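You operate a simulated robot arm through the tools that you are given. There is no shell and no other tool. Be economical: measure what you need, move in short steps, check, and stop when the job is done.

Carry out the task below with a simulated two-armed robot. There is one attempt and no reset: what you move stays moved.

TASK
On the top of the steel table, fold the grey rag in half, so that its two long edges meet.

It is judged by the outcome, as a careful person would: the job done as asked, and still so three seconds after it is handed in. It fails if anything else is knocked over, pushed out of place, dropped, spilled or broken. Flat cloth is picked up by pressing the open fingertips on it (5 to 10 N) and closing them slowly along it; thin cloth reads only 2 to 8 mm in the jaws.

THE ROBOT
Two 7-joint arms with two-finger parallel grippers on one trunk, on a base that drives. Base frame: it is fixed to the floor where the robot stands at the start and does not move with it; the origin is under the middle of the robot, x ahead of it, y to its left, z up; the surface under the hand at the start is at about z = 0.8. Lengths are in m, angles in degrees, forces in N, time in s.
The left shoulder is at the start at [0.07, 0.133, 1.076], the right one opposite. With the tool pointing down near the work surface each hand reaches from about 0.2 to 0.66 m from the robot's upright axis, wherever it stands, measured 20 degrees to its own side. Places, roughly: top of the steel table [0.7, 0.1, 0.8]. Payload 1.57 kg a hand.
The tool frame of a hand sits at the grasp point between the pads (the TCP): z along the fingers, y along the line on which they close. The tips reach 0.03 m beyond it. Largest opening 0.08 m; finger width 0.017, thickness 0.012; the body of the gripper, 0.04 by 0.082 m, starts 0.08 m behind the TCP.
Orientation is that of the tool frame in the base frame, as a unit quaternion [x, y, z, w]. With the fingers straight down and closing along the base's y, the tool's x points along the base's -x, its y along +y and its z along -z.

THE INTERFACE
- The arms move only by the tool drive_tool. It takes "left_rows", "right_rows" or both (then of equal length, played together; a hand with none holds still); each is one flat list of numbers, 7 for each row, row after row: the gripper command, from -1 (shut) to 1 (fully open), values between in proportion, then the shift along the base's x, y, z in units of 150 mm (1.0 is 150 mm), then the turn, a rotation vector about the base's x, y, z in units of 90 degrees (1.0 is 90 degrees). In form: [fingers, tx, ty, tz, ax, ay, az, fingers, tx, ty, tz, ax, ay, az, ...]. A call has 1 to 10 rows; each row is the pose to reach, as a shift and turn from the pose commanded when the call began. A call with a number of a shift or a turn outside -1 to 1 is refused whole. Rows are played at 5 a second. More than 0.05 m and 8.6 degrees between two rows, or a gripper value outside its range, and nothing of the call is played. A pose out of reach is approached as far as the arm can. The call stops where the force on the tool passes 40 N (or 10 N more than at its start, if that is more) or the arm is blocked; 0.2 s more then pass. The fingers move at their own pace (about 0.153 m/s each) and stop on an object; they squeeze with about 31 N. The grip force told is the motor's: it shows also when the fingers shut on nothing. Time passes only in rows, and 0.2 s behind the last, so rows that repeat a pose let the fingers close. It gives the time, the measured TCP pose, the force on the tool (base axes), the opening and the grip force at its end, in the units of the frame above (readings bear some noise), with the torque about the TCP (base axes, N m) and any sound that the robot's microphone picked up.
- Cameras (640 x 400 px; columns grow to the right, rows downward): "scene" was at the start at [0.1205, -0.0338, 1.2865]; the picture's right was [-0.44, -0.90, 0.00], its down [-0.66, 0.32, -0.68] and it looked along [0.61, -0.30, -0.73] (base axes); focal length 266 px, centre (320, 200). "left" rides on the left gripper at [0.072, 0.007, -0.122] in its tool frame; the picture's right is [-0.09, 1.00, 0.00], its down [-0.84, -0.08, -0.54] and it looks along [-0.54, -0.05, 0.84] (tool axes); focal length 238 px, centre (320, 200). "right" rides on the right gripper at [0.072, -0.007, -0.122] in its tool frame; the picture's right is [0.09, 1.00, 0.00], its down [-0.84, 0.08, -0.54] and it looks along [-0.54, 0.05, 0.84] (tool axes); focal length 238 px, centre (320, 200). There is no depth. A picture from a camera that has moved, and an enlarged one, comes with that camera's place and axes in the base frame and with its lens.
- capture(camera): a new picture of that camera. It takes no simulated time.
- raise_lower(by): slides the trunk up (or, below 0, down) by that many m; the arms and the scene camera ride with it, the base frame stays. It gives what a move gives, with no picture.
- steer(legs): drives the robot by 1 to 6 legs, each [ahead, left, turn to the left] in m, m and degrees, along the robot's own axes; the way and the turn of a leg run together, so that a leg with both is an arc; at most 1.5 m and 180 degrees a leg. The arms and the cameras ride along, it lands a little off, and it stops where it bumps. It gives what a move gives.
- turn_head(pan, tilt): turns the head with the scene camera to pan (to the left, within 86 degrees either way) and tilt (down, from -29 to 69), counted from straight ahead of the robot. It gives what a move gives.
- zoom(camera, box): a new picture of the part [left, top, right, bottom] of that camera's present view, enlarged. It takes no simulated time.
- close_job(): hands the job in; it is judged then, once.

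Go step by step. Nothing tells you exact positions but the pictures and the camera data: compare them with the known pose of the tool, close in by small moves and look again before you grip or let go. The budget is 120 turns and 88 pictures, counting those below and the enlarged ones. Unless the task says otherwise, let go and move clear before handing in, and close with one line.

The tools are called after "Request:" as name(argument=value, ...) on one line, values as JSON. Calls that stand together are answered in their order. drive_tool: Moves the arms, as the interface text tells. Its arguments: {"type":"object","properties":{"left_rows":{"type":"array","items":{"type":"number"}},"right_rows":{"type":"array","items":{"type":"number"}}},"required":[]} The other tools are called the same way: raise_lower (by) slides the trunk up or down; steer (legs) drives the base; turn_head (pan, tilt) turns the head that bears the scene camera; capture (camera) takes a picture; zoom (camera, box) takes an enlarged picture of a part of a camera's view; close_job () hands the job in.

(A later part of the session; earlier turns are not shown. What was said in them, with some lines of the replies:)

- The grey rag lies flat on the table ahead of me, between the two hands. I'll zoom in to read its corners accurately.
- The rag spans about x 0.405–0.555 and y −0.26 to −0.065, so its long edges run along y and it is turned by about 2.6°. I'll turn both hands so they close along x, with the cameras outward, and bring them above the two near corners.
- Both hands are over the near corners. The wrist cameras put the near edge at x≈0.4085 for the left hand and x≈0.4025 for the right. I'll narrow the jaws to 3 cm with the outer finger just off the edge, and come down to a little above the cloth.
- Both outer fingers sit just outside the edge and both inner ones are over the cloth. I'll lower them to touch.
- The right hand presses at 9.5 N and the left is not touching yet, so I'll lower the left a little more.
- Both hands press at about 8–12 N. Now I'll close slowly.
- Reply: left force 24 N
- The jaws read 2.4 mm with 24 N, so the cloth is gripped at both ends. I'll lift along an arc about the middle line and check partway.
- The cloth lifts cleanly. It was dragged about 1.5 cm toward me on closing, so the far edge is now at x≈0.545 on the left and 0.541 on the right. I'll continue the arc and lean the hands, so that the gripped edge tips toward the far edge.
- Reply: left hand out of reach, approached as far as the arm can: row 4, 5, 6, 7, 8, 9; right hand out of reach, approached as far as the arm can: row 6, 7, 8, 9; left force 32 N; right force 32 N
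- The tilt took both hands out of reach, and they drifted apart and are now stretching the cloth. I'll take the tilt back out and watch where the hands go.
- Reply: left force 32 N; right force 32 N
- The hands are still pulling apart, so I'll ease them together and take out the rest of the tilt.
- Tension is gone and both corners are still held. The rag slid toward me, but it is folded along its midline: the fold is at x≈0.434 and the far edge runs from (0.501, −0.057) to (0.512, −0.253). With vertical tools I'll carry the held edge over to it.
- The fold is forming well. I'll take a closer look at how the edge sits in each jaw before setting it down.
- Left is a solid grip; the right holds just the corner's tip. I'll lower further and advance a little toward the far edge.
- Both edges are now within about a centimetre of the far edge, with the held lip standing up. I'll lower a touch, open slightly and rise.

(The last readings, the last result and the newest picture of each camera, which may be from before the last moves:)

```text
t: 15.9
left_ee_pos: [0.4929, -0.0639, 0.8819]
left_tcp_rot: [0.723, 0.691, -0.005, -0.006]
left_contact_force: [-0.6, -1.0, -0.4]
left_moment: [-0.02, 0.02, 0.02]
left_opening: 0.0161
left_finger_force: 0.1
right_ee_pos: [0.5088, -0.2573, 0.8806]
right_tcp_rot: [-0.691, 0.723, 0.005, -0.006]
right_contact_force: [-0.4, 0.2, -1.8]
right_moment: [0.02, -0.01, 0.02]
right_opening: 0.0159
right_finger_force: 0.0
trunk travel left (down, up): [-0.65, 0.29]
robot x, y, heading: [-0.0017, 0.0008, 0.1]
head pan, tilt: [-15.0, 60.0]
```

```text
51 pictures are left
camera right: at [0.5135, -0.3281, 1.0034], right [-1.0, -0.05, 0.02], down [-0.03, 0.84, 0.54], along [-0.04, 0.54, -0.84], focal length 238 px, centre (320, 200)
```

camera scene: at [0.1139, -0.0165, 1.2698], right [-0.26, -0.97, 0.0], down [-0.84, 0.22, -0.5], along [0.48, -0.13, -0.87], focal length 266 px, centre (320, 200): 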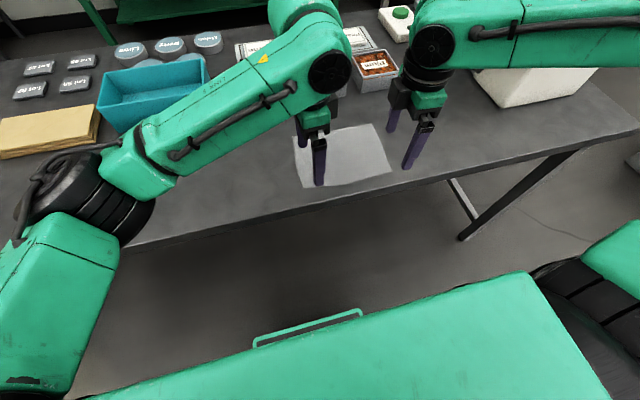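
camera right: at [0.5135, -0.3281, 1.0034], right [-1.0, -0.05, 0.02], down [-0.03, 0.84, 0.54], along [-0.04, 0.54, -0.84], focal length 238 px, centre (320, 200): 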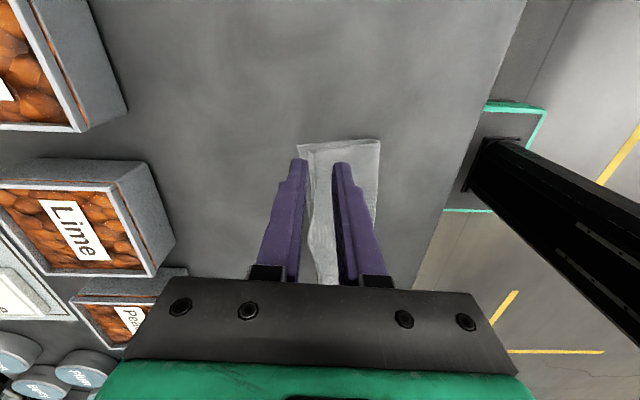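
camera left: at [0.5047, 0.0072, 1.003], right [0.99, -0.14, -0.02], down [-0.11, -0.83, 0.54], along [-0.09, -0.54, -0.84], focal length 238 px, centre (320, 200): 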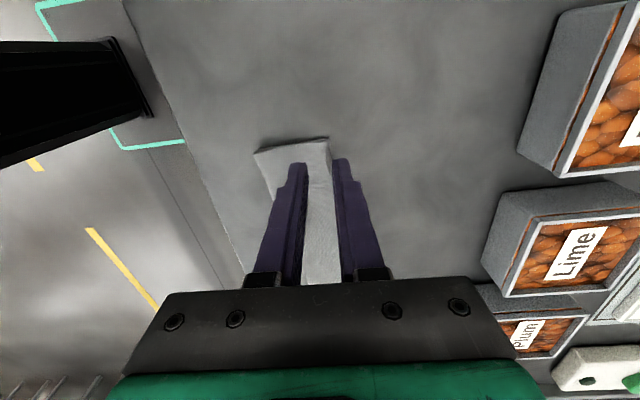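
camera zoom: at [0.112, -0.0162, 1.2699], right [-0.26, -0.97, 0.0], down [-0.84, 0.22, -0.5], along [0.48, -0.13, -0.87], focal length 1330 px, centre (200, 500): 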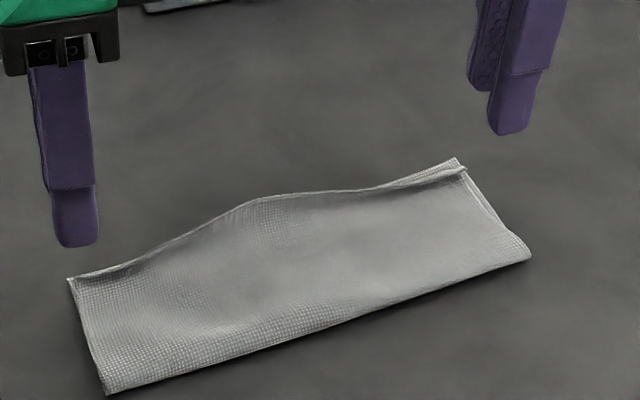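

The lips fell outward and the rag is folded almost perfectly. I'll raise the hands clear and inspect the edges.

Request:
drive_tool(left_rows=[-0.6, -0.05, 0.1, 0.2, 0, 0, 0, -0.6, -0.1, 0.3, 0.4, 0, 0, 0, -0.6, -0.2, 0.5, 0.5, 0, 0, 0, -0.6, -0.3, 0.7, 0.5, 0, 0, 0], right_rows=[-0.6, -0.05, 0, 0.2, 0, 0, 0, -0.6, -0.1, -0.1, 0.4, 0, 0, 0, -0.6, -0.2, -0.2, 0.6, 0, 0, 0, -0.6, -0.3, -0.3, 0.7, 0, 0, 0])

Request:
zoom(camera="scene", box=[280, 100, 408, 180])

Request:
capture(camera="left")

Request:
capture(camera="right")

```text
t: 16.9
left_ee_pos: [0.4501, 0.0426, 0.9577]
left_tcp_rot: [0.723, 0.691, -0.004, -0.005]
left_contact_force: [-0.6, -0.8, 0.4]
left_moment: [-0.02, -0.01, 0.03]
left_opening: 0.0162
left_finger_force: 0.0
right_ee_pos: [0.4636, -0.2994, 0.9849]
right_tcp_rot: [-0.691, 0.722, 0.004, -0.005]
right_contact_force: [-0.7, -0.7, 0.4]
right_moment: [0.01, 0.0, -0.01]
right_opening: 0.016
right_finger_force: 0.1
trunk travel left (down, up): [-0.65, 0.29]
robot x, y, heading: [-0.0028, 0.0003, 0.1]
head pan, tilt: [-15.0, 60.0]
```

```text
5.00 times, centred on (344, 140) of scene
camera zoom: at [0.1116, -0.0151, 1.27], right [-0.26, -0.97, 0.0], down [-0.84, 0.22, -0.5], along [0.48, -0.13, -0.87], focal length 1330 px, centre (200, 500)
```

zoom: 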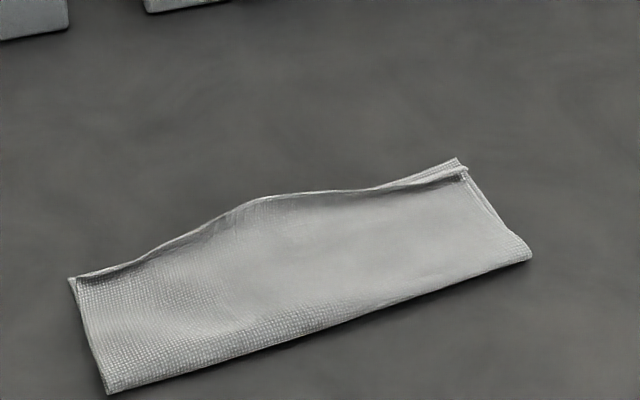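

```text
49 pictures are left
camera left: at [0.4611, 0.1142, 1.078], right [0.99, -0.14, -0.01], down [-0.11, -0.83, 0.54], along [-0.09, -0.54, -0.84], focal length 238 px, centre (320, 200)
```

left: 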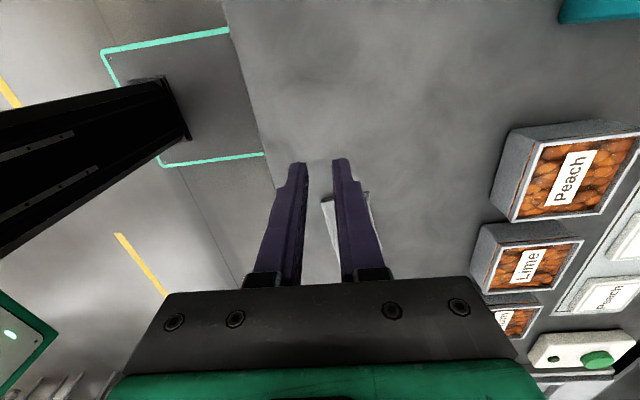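

```text
48 pictures are left
camera right: at [0.4684, -0.3712, 1.1073], right [-1.0, -0.05, 0.01], down [-0.03, 0.84, 0.54], along [-0.04, 0.54, -0.84], focal length 238 px, centre (320, 200)
```

right: 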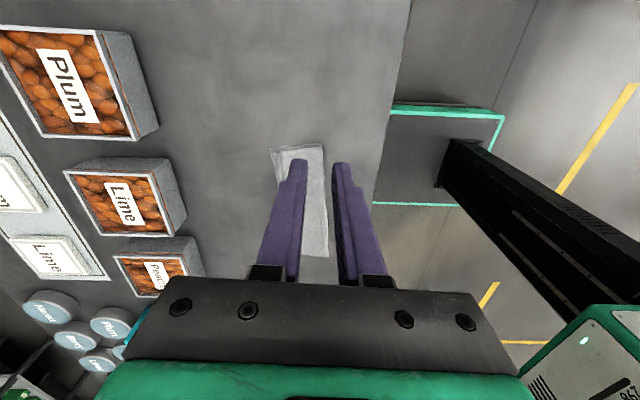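

The corners and both ends meet, but the upper edge bulges in the middle. I'll check whether it is raised or overhanging.

Request:
zoom(camera="scene", box=[308, 126, 372, 166])

Request:
drive_tool(right_rows=[-1, 0.1, -0.1, 0, 0, 0, 0, -1, 0.2, -0.2, 0, 0, 0, 0, -1, 0.25, -0.25, 0, 0, 0, 0])

Request:
capture(camera="right")

```text
10.00 times, centred on (340, 146) of scene
camera zoom: at [0.1116, -0.0151, 1.27], right [-0.26, -0.97, 0.0], down [-0.84, 0.22, -0.5], along [0.48, -0.13, -0.87], focal length 2660 px, centre (120, 740)
```

zoom: 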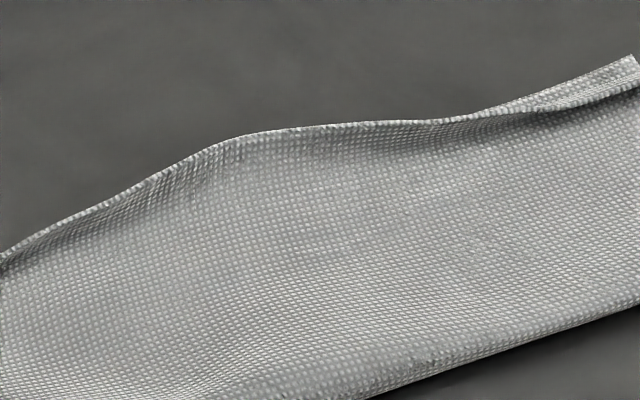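

```text
t: 17.8
left_ee_pos: [0.4516, 0.0425, 0.9566]
left_tcp_rot: [0.723, 0.691, -0.005, -0.006]
left_contact_force: [1.1, 0.0, -0.6]
left_moment: [0.03, -0.03, -0.03]
left_opening: 0.0158
left_finger_force: 0.1
right_ee_pos: [0.5031, -0.3378, 0.9848]
right_tcp_rot: [-0.691, 0.723, 0.006, -0.006]
right_contact_force: [-0.2, 0.3, 0.5]
right_moment: [0.0, 0.02, -0.01]
right_opening: 0.0002
right_finger_force: 21.2
trunk travel left (down, up): [-0.65, 0.29]
robot x, y, heading: [0.0019, 0.0003, -0.2]
head pan, tilt: [-15.0, 60.0]
```

```text
46 pictures are left
camera right: at [0.5078, -0.4094, 1.1067], right [-1.0, -0.05, 0.02], down [-0.03, 0.84, 0.54], along [-0.04, 0.54, -0.84], focal length 238 px, centre (320, 200)
```

right: 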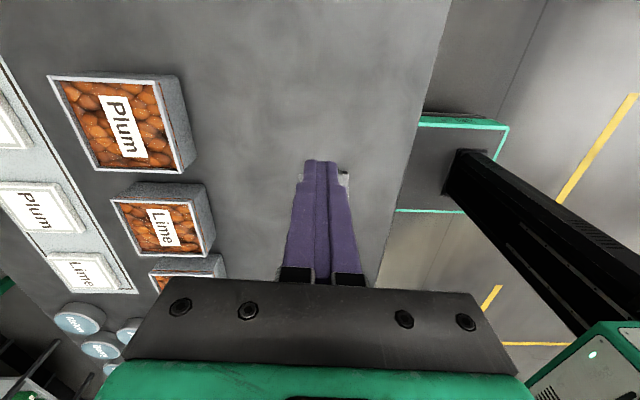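

I'll raise the trunk for a steeper view. The hands rise with it.

Request:
raise_lower(by=0.25)

Request:
turn_head(pan=-20, tilt=65)

Request:
capture(camera="scene")

Request:
zoom(camera="right", box=[240, 110, 400, 210])

```text
t: 20.3
left_ee_pos: [0.45, 0.042, 1.208]
left_tcp_rot: [0.723, 0.691, -0.006, -0.006]
left_contact_force: [-0.3, -0.3, 0.2]
left_moment: [0.0, -0.02, 0.0]
left_opening: 0.0161
left_finger_force: 0.0
right_ee_pos: [0.5022, -0.3382, 1.2359]
right_tcp_rot: [-0.691, 0.723, 0.006, -0.005]
right_contact_force: [-0.6, 0.5, 0.2]
right_moment: [-0.01, -0.03, -0.01]
right_opening: 0.0
right_finger_force: 21.1
trunk travel left (down, up): [-0.9, 0.04]
robot x, y, heading: [0.001, -0.0001, -0.1]
head pan, tilt: [-15.0, 60.0]
```

```text
t: 21.0
left_ee_pos: [0.4527, 0.0414, 1.2062]
left_tcp_rot: [0.724, 0.69, -0.006, -0.005]
left_contact_force: [0.1, -0.1, 0.1]
left_moment: [0.0, 0.02, 0.0]
left_opening: 0.0162
left_finger_force: 0.1
right_ee_pos: [0.5022, -0.3377, 1.2352]
right_tcp_rot: [-0.691, 0.723, 0.006, -0.005]
right_contact_force: [-0.4, 0.6, 0.4]
right_moment: [0.0, 0.01, -0.03]
right_opening: 0.0001
right_finger_force: 21.7
trunk travel left (down, up): [-0.9, 0.04]
robot x, y, heading: [0.0012, -0.0027, 0.2]
head pan, tilt: [-20.0, 65.0]
```

```text
45 pictures are left
camera scene: at [0.1059, -0.0199, 1.5143], right [-0.34, -0.94, 0.0], down [-0.85, 0.31, -0.42], along [0.4, -0.14, -0.91], focal length 266 px, centre (320, 200)
```

scene: 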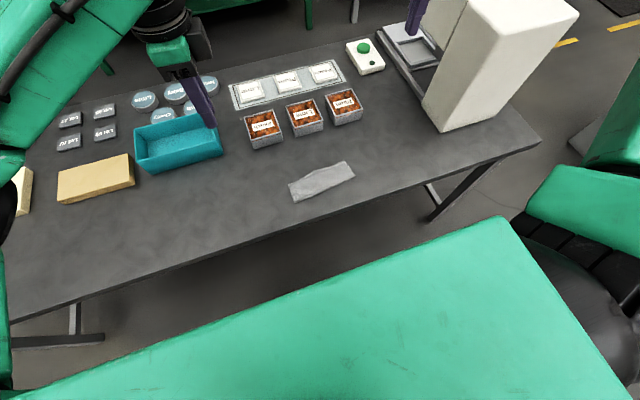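

```text
4.00 times, centred on (320, 160) of right
camera zoom: at [0.5074, -0.409, 1.3569], right [-1.0, -0.05, 0.02], down [-0.03, 0.84, 0.54], along [-0.04, 0.54, -0.84], focal length 953 px, centre (320, 360)
```

zoom: 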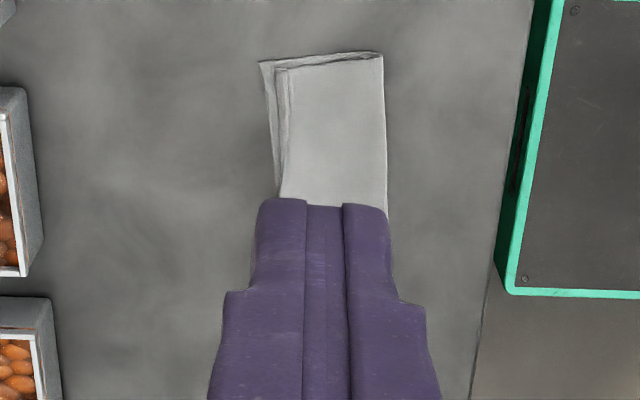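

Request:
zoom(camera="scene", box=[282, 154, 362, 204])

Request:
drive_tool(right_rows=[-1, 0.2, 0, 0, 0, 0, 0, -1, 0.4, 0, 0, 0, 0, 0])

Request:
zoom(camera="right", box=[320, 120, 480, 220])

```text
8.00 times, centred on (322, 179) of scene
camera zoom: at [0.1059, -0.0199, 1.5143], right [-0.34, -0.94, 0.0], down [-0.85, 0.31, -0.42], along [0.4, -0.14, -0.91], focal length 2128 px, centre (304, 368)
```

zoom: 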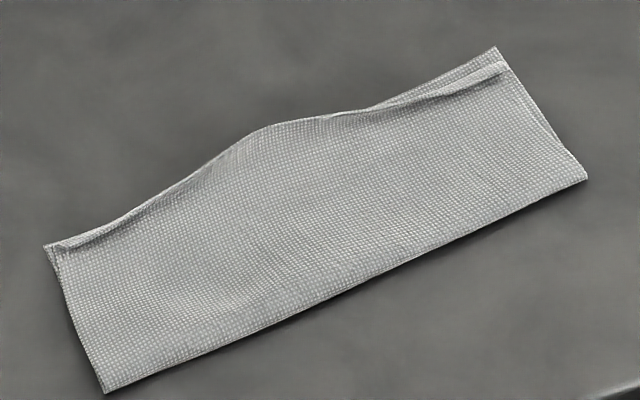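

```text
t: 21.6
left_ee_pos: [0.4539, 0.0434, 1.2049]
left_tcp_rot: [0.724, 0.69, -0.007, -0.007]
left_contact_force: [-0.3, -0.6, -0.6]
left_moment: [-0.03, 0.0, -0.02]
left_opening: 0.0159
left_finger_force: 0.1
right_ee_pos: [0.5648, -0.3344, 1.2327]
right_tcp_rot: [-0.691, 0.723, 0.006, -0.007]
right_contact_force: [-0.1, 0.5, 0.3]
right_moment: [-0.02, 0.03, -0.07]
right_opening: 0.0001
right_finger_force: 21.2
trunk travel left (down, up): [-0.9, 0.04]
robot x, y, heading: [-0.0017, 0.0019, 0.1]
head pan, tilt: [-20.0, 65.0]
```

```text
4.00 times, centred on (400, 170) of right
camera zoom: at [0.571, -0.4069, 1.3547], right [-1.0, -0.05, 0.02], down [-0.03, 0.84, 0.54], along [-0.04, 0.54, -0.84], focal length 953 px, centre (0, 320)
```

zoom: 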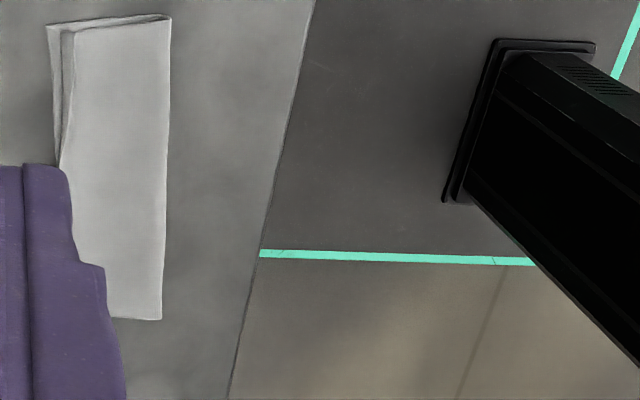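

The bulge is a raised wave of about 2 cm with no overhang, and the right end has a small upstanding lip about 8 mm short of the bottom edge. I'll go back down and gently flatten these with closed fingertips.

Request:
drive_tool(right_rows=[-1, -0.2, 0.2, 0, 0, 0, 0, -1, -0.4, 0.4, 0, 0, 0, 0, -1, -0.48, 0.6, 0, 0, 0, 0])

Request:
raise_lower(by=-0.25)

Request:
capture(camera="right")

```text
t: 22.4
left_ee_pos: [0.4521, 0.0433, 1.2059]
left_tcp_rot: [0.723, 0.691, -0.006, -0.005]
left_contact_force: [1.1, -0.3, -0.1]
left_moment: [-0.05, -0.01, -0.02]
left_opening: 0.0158
left_finger_force: 0.1
right_ee_pos: [0.4901, -0.2479, 1.2357]
right_tcp_rot: [-0.69, 0.724, 0.005, -0.006]
right_contact_force: [0.5, -0.4, 0.1]
right_moment: [-0.01, 0.01, 0.0]
right_opening: 0.0002
right_finger_force: 21.1
trunk travel left (down, up): [-0.9, 0.04]
robot x, y, heading: [-0.001, -0.0006, -0.1]
head pan, tilt: [-20.0, 65.0]
```

```text
t: 25.0
left_ee_pos: [0.452, 0.0433, 0.9572]
left_tcp_rot: [0.724, 0.69, -0.006, -0.005]
left_contact_force: [-0.3, 0.7, 0.3]
left_moment: [0.03, 0.02, 0.0]
left_opening: 0.016
left_finger_force: 0.1
right_ee_pos: [0.4899, -0.2486, 0.9849]
right_tcp_rot: [-0.69, 0.723, 0.006, -0.005]
right_contact_force: [-0.1, 0.0, 0.2]
right_moment: [0.0, 0.01, 0.0]
right_opening: 0.0001
right_finger_force: 21.3
trunk travel left (down, up): [-0.65, 0.29]
robot x, y, heading: [-0.0002, 0.0018, -0.0]
head pan, tilt: [-20.0, 65.0]
```

```text
41 pictures are left
camera right: at [0.4957, -0.3204, 1.1072], right [-1.0, -0.05, 0.02], down [-0.03, 0.84, 0.54], along [-0.04, 0.54, -0.84], focal length 238 px, centre (320, 200)
```

right: 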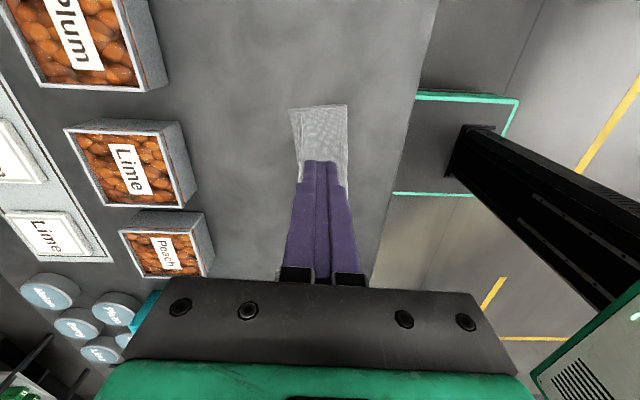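

I'll lower the right hand just behind the right-end lip and sweep it outward lightly.

Request:
drive_tool(right_rows=[-1, 0.03, 0.03, -0.3, 0, 0, 0, -1, 0.03, 0.03, -0.6, 0, 0, 0, -1, 0.03, 0.03, -0.85, 0, 0, 0, -1, 0.03, 0.03, -0.985, 0, 0, 0, -1, 0.06, 0.03, -0.99, 0, 0, 0, -1, 0.1, 0.03, -0.99, 0, 0, 0, -1, 0.14, 0.03, -0.99, 0, 0, 0, -1, 0.18, 0.03, -0.99, 0, 0, 0, -1, 0.18, 0.03, -0.99, 0, 0, 0])

Request:
zoom(camera="scene", box=[260, 90, 388, 170])

Request:
zoom(camera="right", box=[250, 130, 410, 230])

```text
t: 27.0
left_ee_pos: [0.453, 0.0416, 0.9571]
left_tcp_rot: [0.722, 0.691, -0.006, -0.006]
left_contact_force: [-0.1, -0.3, 0.0]
left_moment: [-0.01, -0.01, 0.0]
left_opening: 0.0162
left_finger_force: 0.0
right_ee_pos: [0.5175, -0.2444, 0.8371]
right_tcp_rot: [-0.691, 0.723, 0.006, -0.006]
right_contact_force: [0.0, -0.5, 0.1]
right_moment: [-0.02, 0.0, -0.02]
right_opening: 0.0
right_finger_force: 21.7
trunk travel left (down, up): [-0.65, 0.29]
robot x, y, heading: [-0.0018, 0.003, 0.1]
head pan, tilt: [-20.0, 65.0]
```

```text
5.00 times, centred on (324, 130) of scene
camera zoom: at [0.1058, -0.0199, 1.2643], right [-0.34, -0.94, 0.0], down [-0.85, 0.31, -0.42], along [0.4, -0.14, -0.91], focal length 1330 px, centre (300, 550)
```

zoom: 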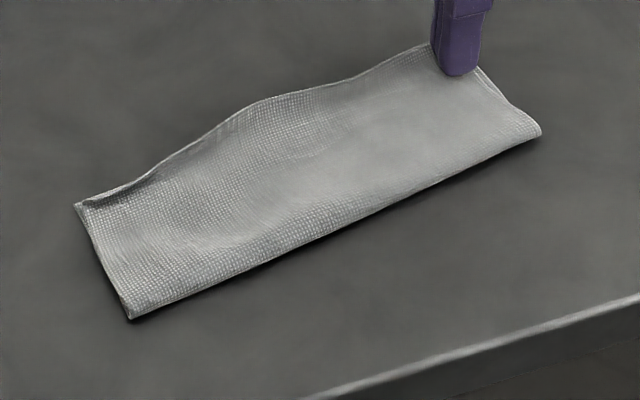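

```text
4.00 times, centred on (330, 180) of right
camera zoom: at [0.5228, -0.3158, 0.9586], right [-1.0, -0.05, 0.02], down [-0.03, 0.84, 0.54], along [-0.04, 0.54, -0.84], focal length 953 px, centre (280, 280)
```

zoom: 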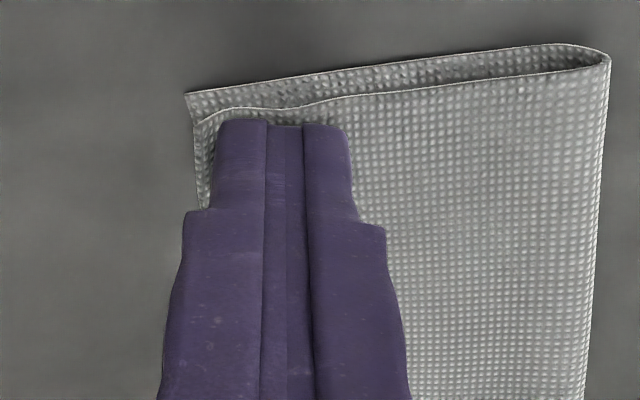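

The right end is now flush to within 1–2 mm. Next I'll pat down the middle wave with the same hand.

Request:
drive_tool(right_rows=[-1, 0, 0, 0.2, 0, 0, 0, -1, -0.04, 0.25, 0.3, 0, 0, 0, -1, -0.1, 0.5, 0.3, 0, 0, 0, -1, -0.12, 0.63, 0.25, 0, 0, 0, -1, -0.12, 0.63, 0.12, 0, 0, 0, -1, -0.12, 0.63, 0.04, 0, 0, 0, -1, -0.12, 0.63, 0, 0, 0, 0, -1, -0.1, 0.63, -0.01, 0, 0, 0, -1, -0.07, 0.63, -0.01, 0, 0, 0, -1, -0.05, 0.63, -0.01, 0, 0, 0])

Request:
zoom(camera="scene", box=[260, 90, 388, 170])

Request:
zoom(camera="right", box=[240, 90, 432, 210])

```text
t: 29.2
left_ee_pos: [0.4516, 0.042, 0.9553]
left_tcp_rot: [0.723, 0.691, -0.006, -0.006]
left_contact_force: [0.5, -0.1, -0.6]
left_moment: [-0.05, -0.01, 0.0]
left_opening: 0.016
left_finger_force: 0.0
right_ee_pos: [0.5032, -0.1539, 0.8379]
right_tcp_rot: [-0.691, 0.723, 0.005, -0.005]
right_contact_force: [-0.3, -0.1, 0.7]
right_moment: [0.01, -0.01, -0.02]
right_opening: 0.0001
right_finger_force: 21.3
right hand out of reach, approached as far as the arm can: row 9, 10
trunk travel left (down, up): [-0.65, 0.29]
robot x, y, heading: [-0.0016, -0.0015, 0.1]
head pan, tilt: [-20.0, 65.0]
```

```text
5.00 times, centred on (324, 130) of scene
camera zoom: at [0.1059, -0.0198, 1.2643], right [-0.34, -0.94, 0.0], down [-0.85, 0.31, -0.42], along [0.4, -0.14, -0.91], focal length 1330 px, centre (300, 550)
```

zoom: 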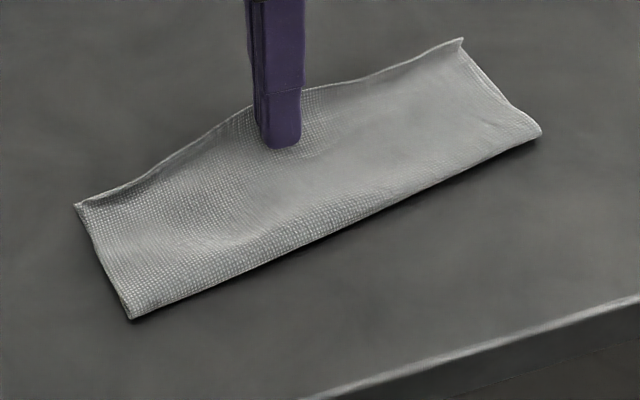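

```text
3.33 times, centred on (336, 150) of right
camera zoom: at [0.5091, -0.2259, 0.9595], right [-1.0, -0.05, 0.01], down [-0.03, 0.84, 0.54], along [-0.04, 0.54, -0.84], focal length 794 px, centre (267, 367)
```

zoom: 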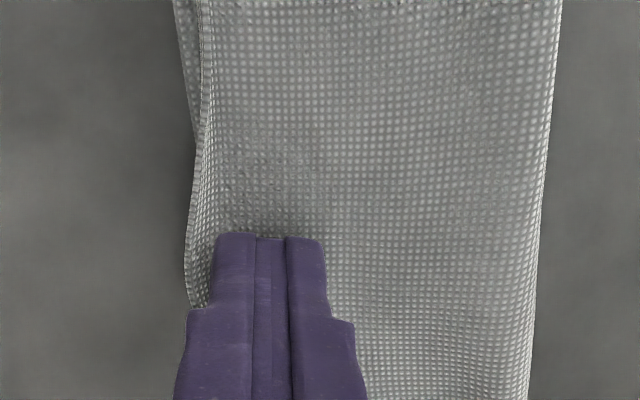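

The middle edge is aligned too. I'll lift the right hand away and let the left hand settle the left-end lip the same way.

Request:
drive_tool(right_rows=[-1, 0, 0, 0.15, 0, 0, 0, -1, 0, -0.1, 0.4, 0, 0, 0, -1, -0.1, -0.4, 0.7, 0, 0, 0, -1, -0.15, -0.7, 0.9, 0, 0, 0, -1, -0.2, -0.9, 0.95, 0, 0, 0])

Request:
drive_tool(left_rows=[-1, 0.05, -0.25, -0.1, 0, 0, 0, -1, 0.1, -0.5, -0.3, 0, 0, 0, -1, 0.17, -0.7, -0.5, 0, 0, 0, -1, 0.17, -0.75, -0.7, 0, 0, 0, -1, 0.17, -0.75, -0.8, 0, 0, 0, -1, 0.2, -0.75, -0.8, 0, 0, 0, -1, 0.23, -0.75, -0.8, 0, 0, 0, -1, 0.26, -0.75, -0.8, 0, 0, 0, -1, 0.28, -0.75, -0.8, 0, 0, 0])

Request:
zoom(camera="scene", box=[260, 90, 388, 170])

Request:
zoom(camera="left", box=[240, 110, 400, 210])

```text
refused: row 3 steps farther than a row can; nothing moved
```

```text
t: 30.2
left_ee_pos: [0.4848, -0.0718, 0.8754]
left_tcp_rot: [0.721, 0.693, -0.007, 0.016]
left_contact_force: [-0.3, 0.3, 0.4]
left_moment: [-0.01, 0.01, -0.01]
left_opening: 0.0003
left_finger_force: 21.1
right_ee_pos: [0.5027, -0.1629, 0.8323]
right_tcp_rot: [-0.685, 0.729, 0.002, -0.011]
right_contact_force: [-3.7, 0.6, 18.6]
right_moment: [0.01, -0.03, 0.02]
right_opening: 0.0
right_finger_force: 21.1
trunk travel left (down, up): [-0.65, 0.29]
robot x, y, heading: [0.0009, 0.0043, 0.2]
head pan, tilt: [-20.0, 65.0]
stopped in row 5 (right hand): the force on the tool passed its limit at 49 N (the readings are from after the stop); the commanded pose is now the measured one
```

```text
5.00 times, centred on (324, 130) of scene
camera zoom: at [0.1034, -0.0186, 1.2648], right [-0.34, -0.94, 0.0], down [-0.85, 0.31, -0.42], along [0.4, -0.15, -0.91], focal length 1330 px, centre (300, 550)
```

zoom: 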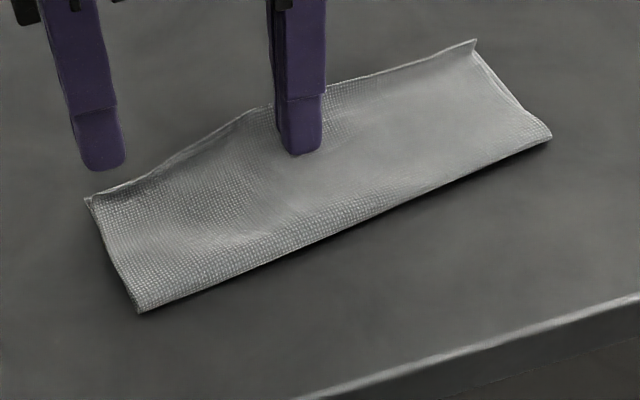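

```text
4.00 times, centred on (320, 160) of left
camera zoom: at [0.4916, 0.0037, 0.9939], right [0.99, -0.13, 0.02], down [-0.12, -0.82, 0.57], along [-0.06, -0.56, -0.82], focal length 953 px, centre (320, 360)
```

zoom: 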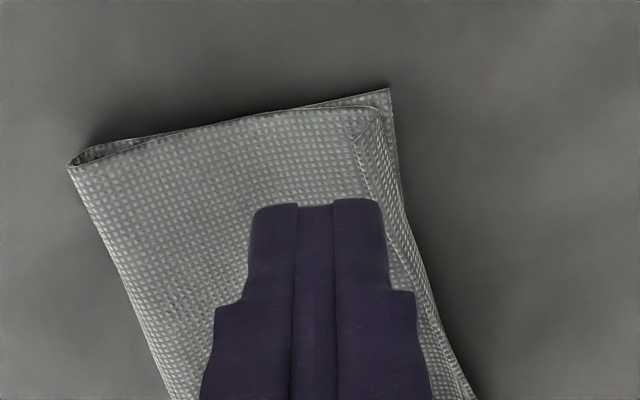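

My right-hand lift was refused and the grippers touched; the fold is still fine. I'll lift the right hand straight up and away first.

Request:
drive_tool(right_rows=[-1, 0, -0.03, 0.1, 0, 0, 0, -1, 0, -0.1, 0.3, 0, 0, 0, -1, 0, -0.25, 0.5, 0, 0, 0, -1, -0.05, -0.45, 0.7, 0, 0, 0, -1, -0.1, -0.65, 0.85, 0, 0, 0, -1, -0.15, -0.85, 0.95, 0, 0, 0])

Request:
zoom(camera="scene", box=[260, 90, 388, 170])

```text
t: 31.6
left_ee_pos: [0.4853, -0.0729, 0.8731]
left_tcp_rot: [0.722, 0.692, -0.005, 0.013]
left_contact_force: [-0.8, -0.1, 0.2]
left_moment: [-0.02, 0.02, 0.03]
left_opening: 0.0001
left_finger_force: 21.5
right_ee_pos: [0.4783, -0.2908, 0.974]
right_tcp_rot: [-0.686, 0.728, 0.005, -0.012]
right_contact_force: [-0.2, -0.1, 0.3]
right_moment: [0.01, 0.0, -0.01]
right_opening: 0.0001
right_finger_force: 21.8
trunk travel left (down, up): [-0.65, 0.29]
robot x, y, heading: [0.0004, 0.0017, -0.0]
head pan, tilt: [-20.0, 65.0]
```

```text
5.00 times, centred on (324, 130) of scene
camera zoom: at [0.1054, -0.0209, 1.2643], right [-0.34, -0.94, 0.0], down [-0.85, 0.31, -0.42], along [0.4, -0.14, -0.91], focal length 1330 px, centre (300, 550)
```

zoom: 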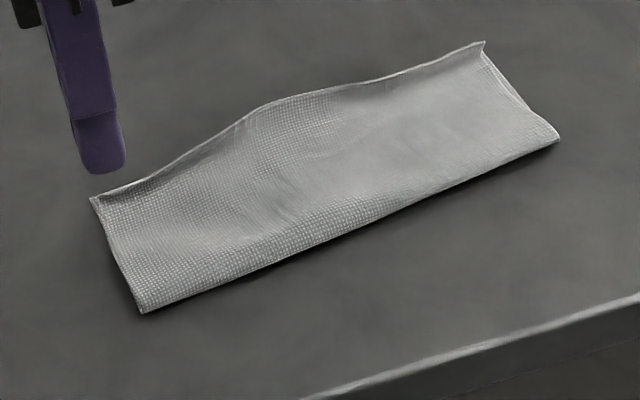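

Now I'll do the left-end lip: descend behind it and sweep outward lightly.

Request:
drive_tool(left_rows=[-1, -0.07, -0.01, -0.05, 0, 0, 0, -1, -0.07, -0.01, -0.15, 0, 0, 0, -1, -0.07, -0.01, -0.235, 0, 0, 0, -1, -0.04, -0.01, -0.24, 0, 0, 0, -1, 0, -0.01, -0.24, 0, 0, 0, -1, 0.03, -0.01, -0.24, 0, 0, 0, -1, 0.06, -0.01, -0.24, 0, 0, 0, -1, 0.06, -0.01, -0.24, 0, 0, 0])

Request:
zoom(camera="left", box=[240, 110, 400, 210])

Request:
zoom(camera="scene", box=[260, 90, 388, 170])

```text
t: 33.4
left_ee_pos: [0.4944, -0.0727, 0.8373]
left_tcp_rot: [0.722, 0.692, -0.005, 0.014]
left_contact_force: [-0.6, 1.0, -0.2]
left_moment: [-0.02, -0.02, 0.0]
left_opening: 0.0001
left_finger_force: 21.3
right_ee_pos: [0.4786, -0.2891, 0.9739]
right_tcp_rot: [-0.686, 0.728, 0.005, -0.013]
right_contact_force: [-0.4, 0.4, 0.4]
right_moment: [-0.02, 0.0, -0.05]
right_opening: 0.0
right_finger_force: 21.5
trunk travel left (down, up): [-0.65, 0.29]
robot x, y, heading: [0.0003, 0.0016, -0.3]
head pan, tilt: [-20.0, 65.0]
```

```text
4.00 times, centred on (320, 160) of left
camera zoom: at [0.5028, 0.0015, 0.9557], right [0.99, -0.13, 0.01], down [-0.12, -0.82, 0.56], along [-0.06, -0.56, -0.83], focal length 953 px, centre (320, 360)
```

zoom: 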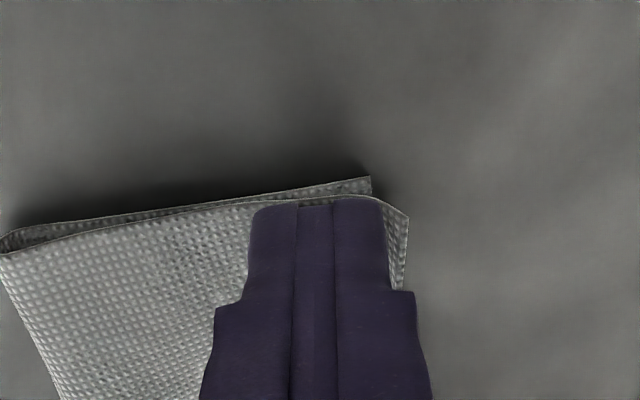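

```text
5.00 times, centred on (324, 130) of scene
camera zoom: at [0.106, -0.0198, 1.2643], right [-0.34, -0.94, 0.0], down [-0.85, 0.31, -0.42], along [0.4, -0.14, -0.91], focal length 1330 px, centre (300, 550)
```

zoom: 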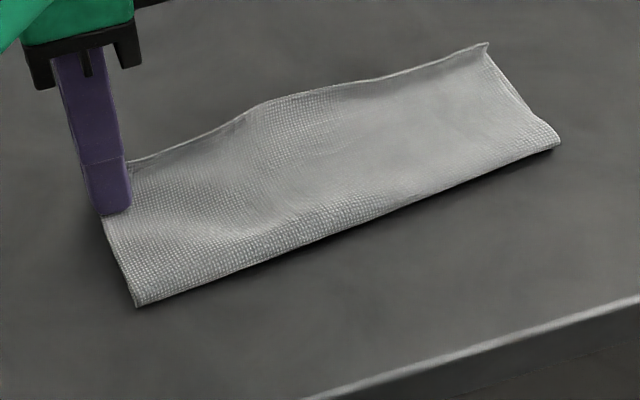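

The left lip is unfolded too. I'll lift the left hand off and make a final check from above.

Request:
drive_tool(left_rows=[-1, 0, 0, 0.15, 0, 0, 0, -1, -0.03, 0.05, 0.4, 0, 0, 0, -1, -0.1, 0.25, 0.6, 0, 0, 0, -1, -0.15, 0.5, 0.75, 0, 0, 0, -1, -0.2, 0.75, 0.85, 0, 0, 0])

Request:
zoom(camera="scene", box=[260, 90, 388, 170])

Request:
raise_lower(by=0.25)

Request:
zoom(camera="scene", box=[282, 154, 362, 204])

Request:
capture(camera="scene")

Request:
capture(camera="left")

```text
t: 34.6
left_ee_pos: [0.4646, 0.04, 0.9646]
left_tcp_rot: [0.722, 0.692, -0.008, 0.015]
left_contact_force: [-0.1, -0.1, -0.5]
left_moment: [0.01, -0.02, 0.02]
left_opening: 0.0
left_finger_force: 20.9
right_ee_pos: [0.4772, -0.2891, 0.9738]
right_tcp_rot: [-0.685, 0.729, 0.004, -0.011]
right_contact_force: [-0.7, -0.2, -0.6]
right_moment: [0.0, -0.02, -0.01]
right_opening: 0.0001
right_finger_force: 21.0
trunk travel left (down, up): [-0.65, 0.29]
robot x, y, heading: [0.0003, 0.0014, -0.2]
head pan, tilt: [-20.0, 65.0]
```

```text
5.00 times, centred on (324, 130) of scene
camera zoom: at [0.1053, -0.0182, 1.2644], right [-0.34, -0.94, 0.0], down [-0.85, 0.31, -0.42], along [0.4, -0.15, -0.91], focal length 1330 px, centre (300, 550)
```

zoom: 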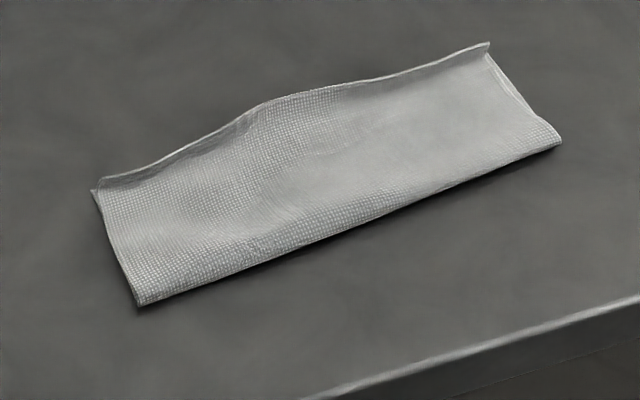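

```text
t: 37.2
left_ee_pos: [0.4649, 0.0385, 1.2149]
left_tcp_rot: [0.722, 0.692, -0.006, 0.014]
left_contact_force: [0.0, -0.1, 0.8]
left_moment: [-0.01, -0.02, 0.05]
left_opening: 0.0002
left_finger_force: 21.2
right_ee_pos: [0.4793, -0.2898, 1.2238]
right_tcp_rot: [-0.686, 0.727, 0.005, -0.013]
right_contact_force: [0.5, -0.2, 0.9]
right_moment: [-0.03, 0.02, 0.02]
right_opening: 0.0
right_finger_force: 21.3
trunk travel left (down, up): [-0.9, 0.04]
robot x, y, heading: [-0.0048, -0.0014, 0.0]
head pan, tilt: [-20.0, 65.0]
```

```text
8.00 times, centred on (322, 179) of scene
camera zoom: at [0.1061, -0.0198, 1.5143], right [-0.34, -0.94, 0.0], down [-0.85, 0.31, -0.42], along [0.4, -0.14, -0.91], focal length 2128 px, centre (304, 368)
```

zoom: 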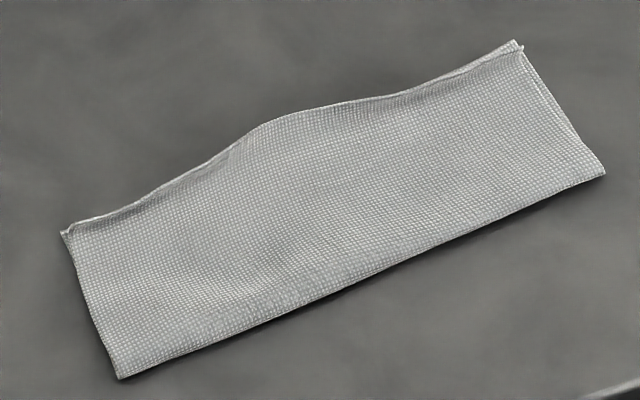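

```text
29 pictures are left
camera scene: at [0.1061, -0.0198, 1.5143], right [-0.34, -0.94, 0.0], down [-0.85, 0.31, -0.42], along [0.4, -0.14, -0.91], focal length 266 px, centre (320, 200)
```

scene: 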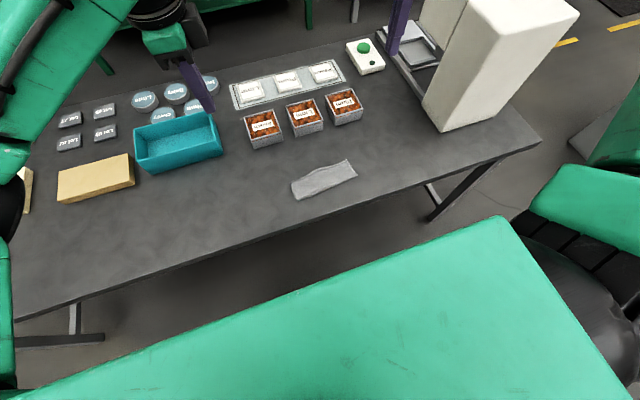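

```text
28 pictures are left
camera left: at [0.4736, 0.1134, 1.3336], right [0.99, -0.13, 0.01], down [-0.12, -0.82, 0.56], along [-0.06, -0.56, -0.83], focal length 238 px, centre (320, 200)
```

left: 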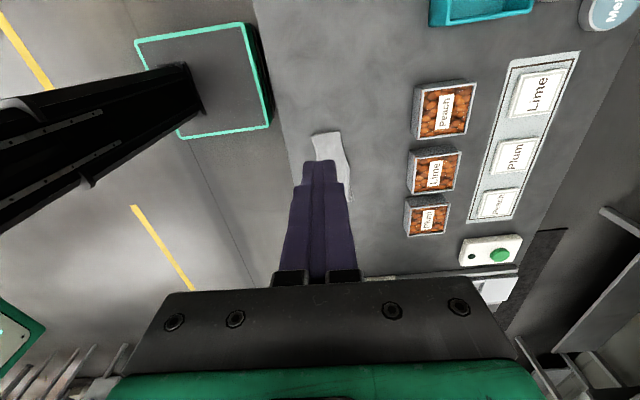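

The grey rag is folded in half on the steel table, its long edges meeting to within a few millimetres, with a slight raised ripple left mid-edge; both hands are clear and nothing else was moved.

Request:
close_job()

```text
The job is handed in.
```

The grey rag lies folded in half on the steel table. Its two long edges meet to within a few millimetres, apart from a slight raised ripple in the middle of the upper edge. Both hands are clear, and nothing else was moved.
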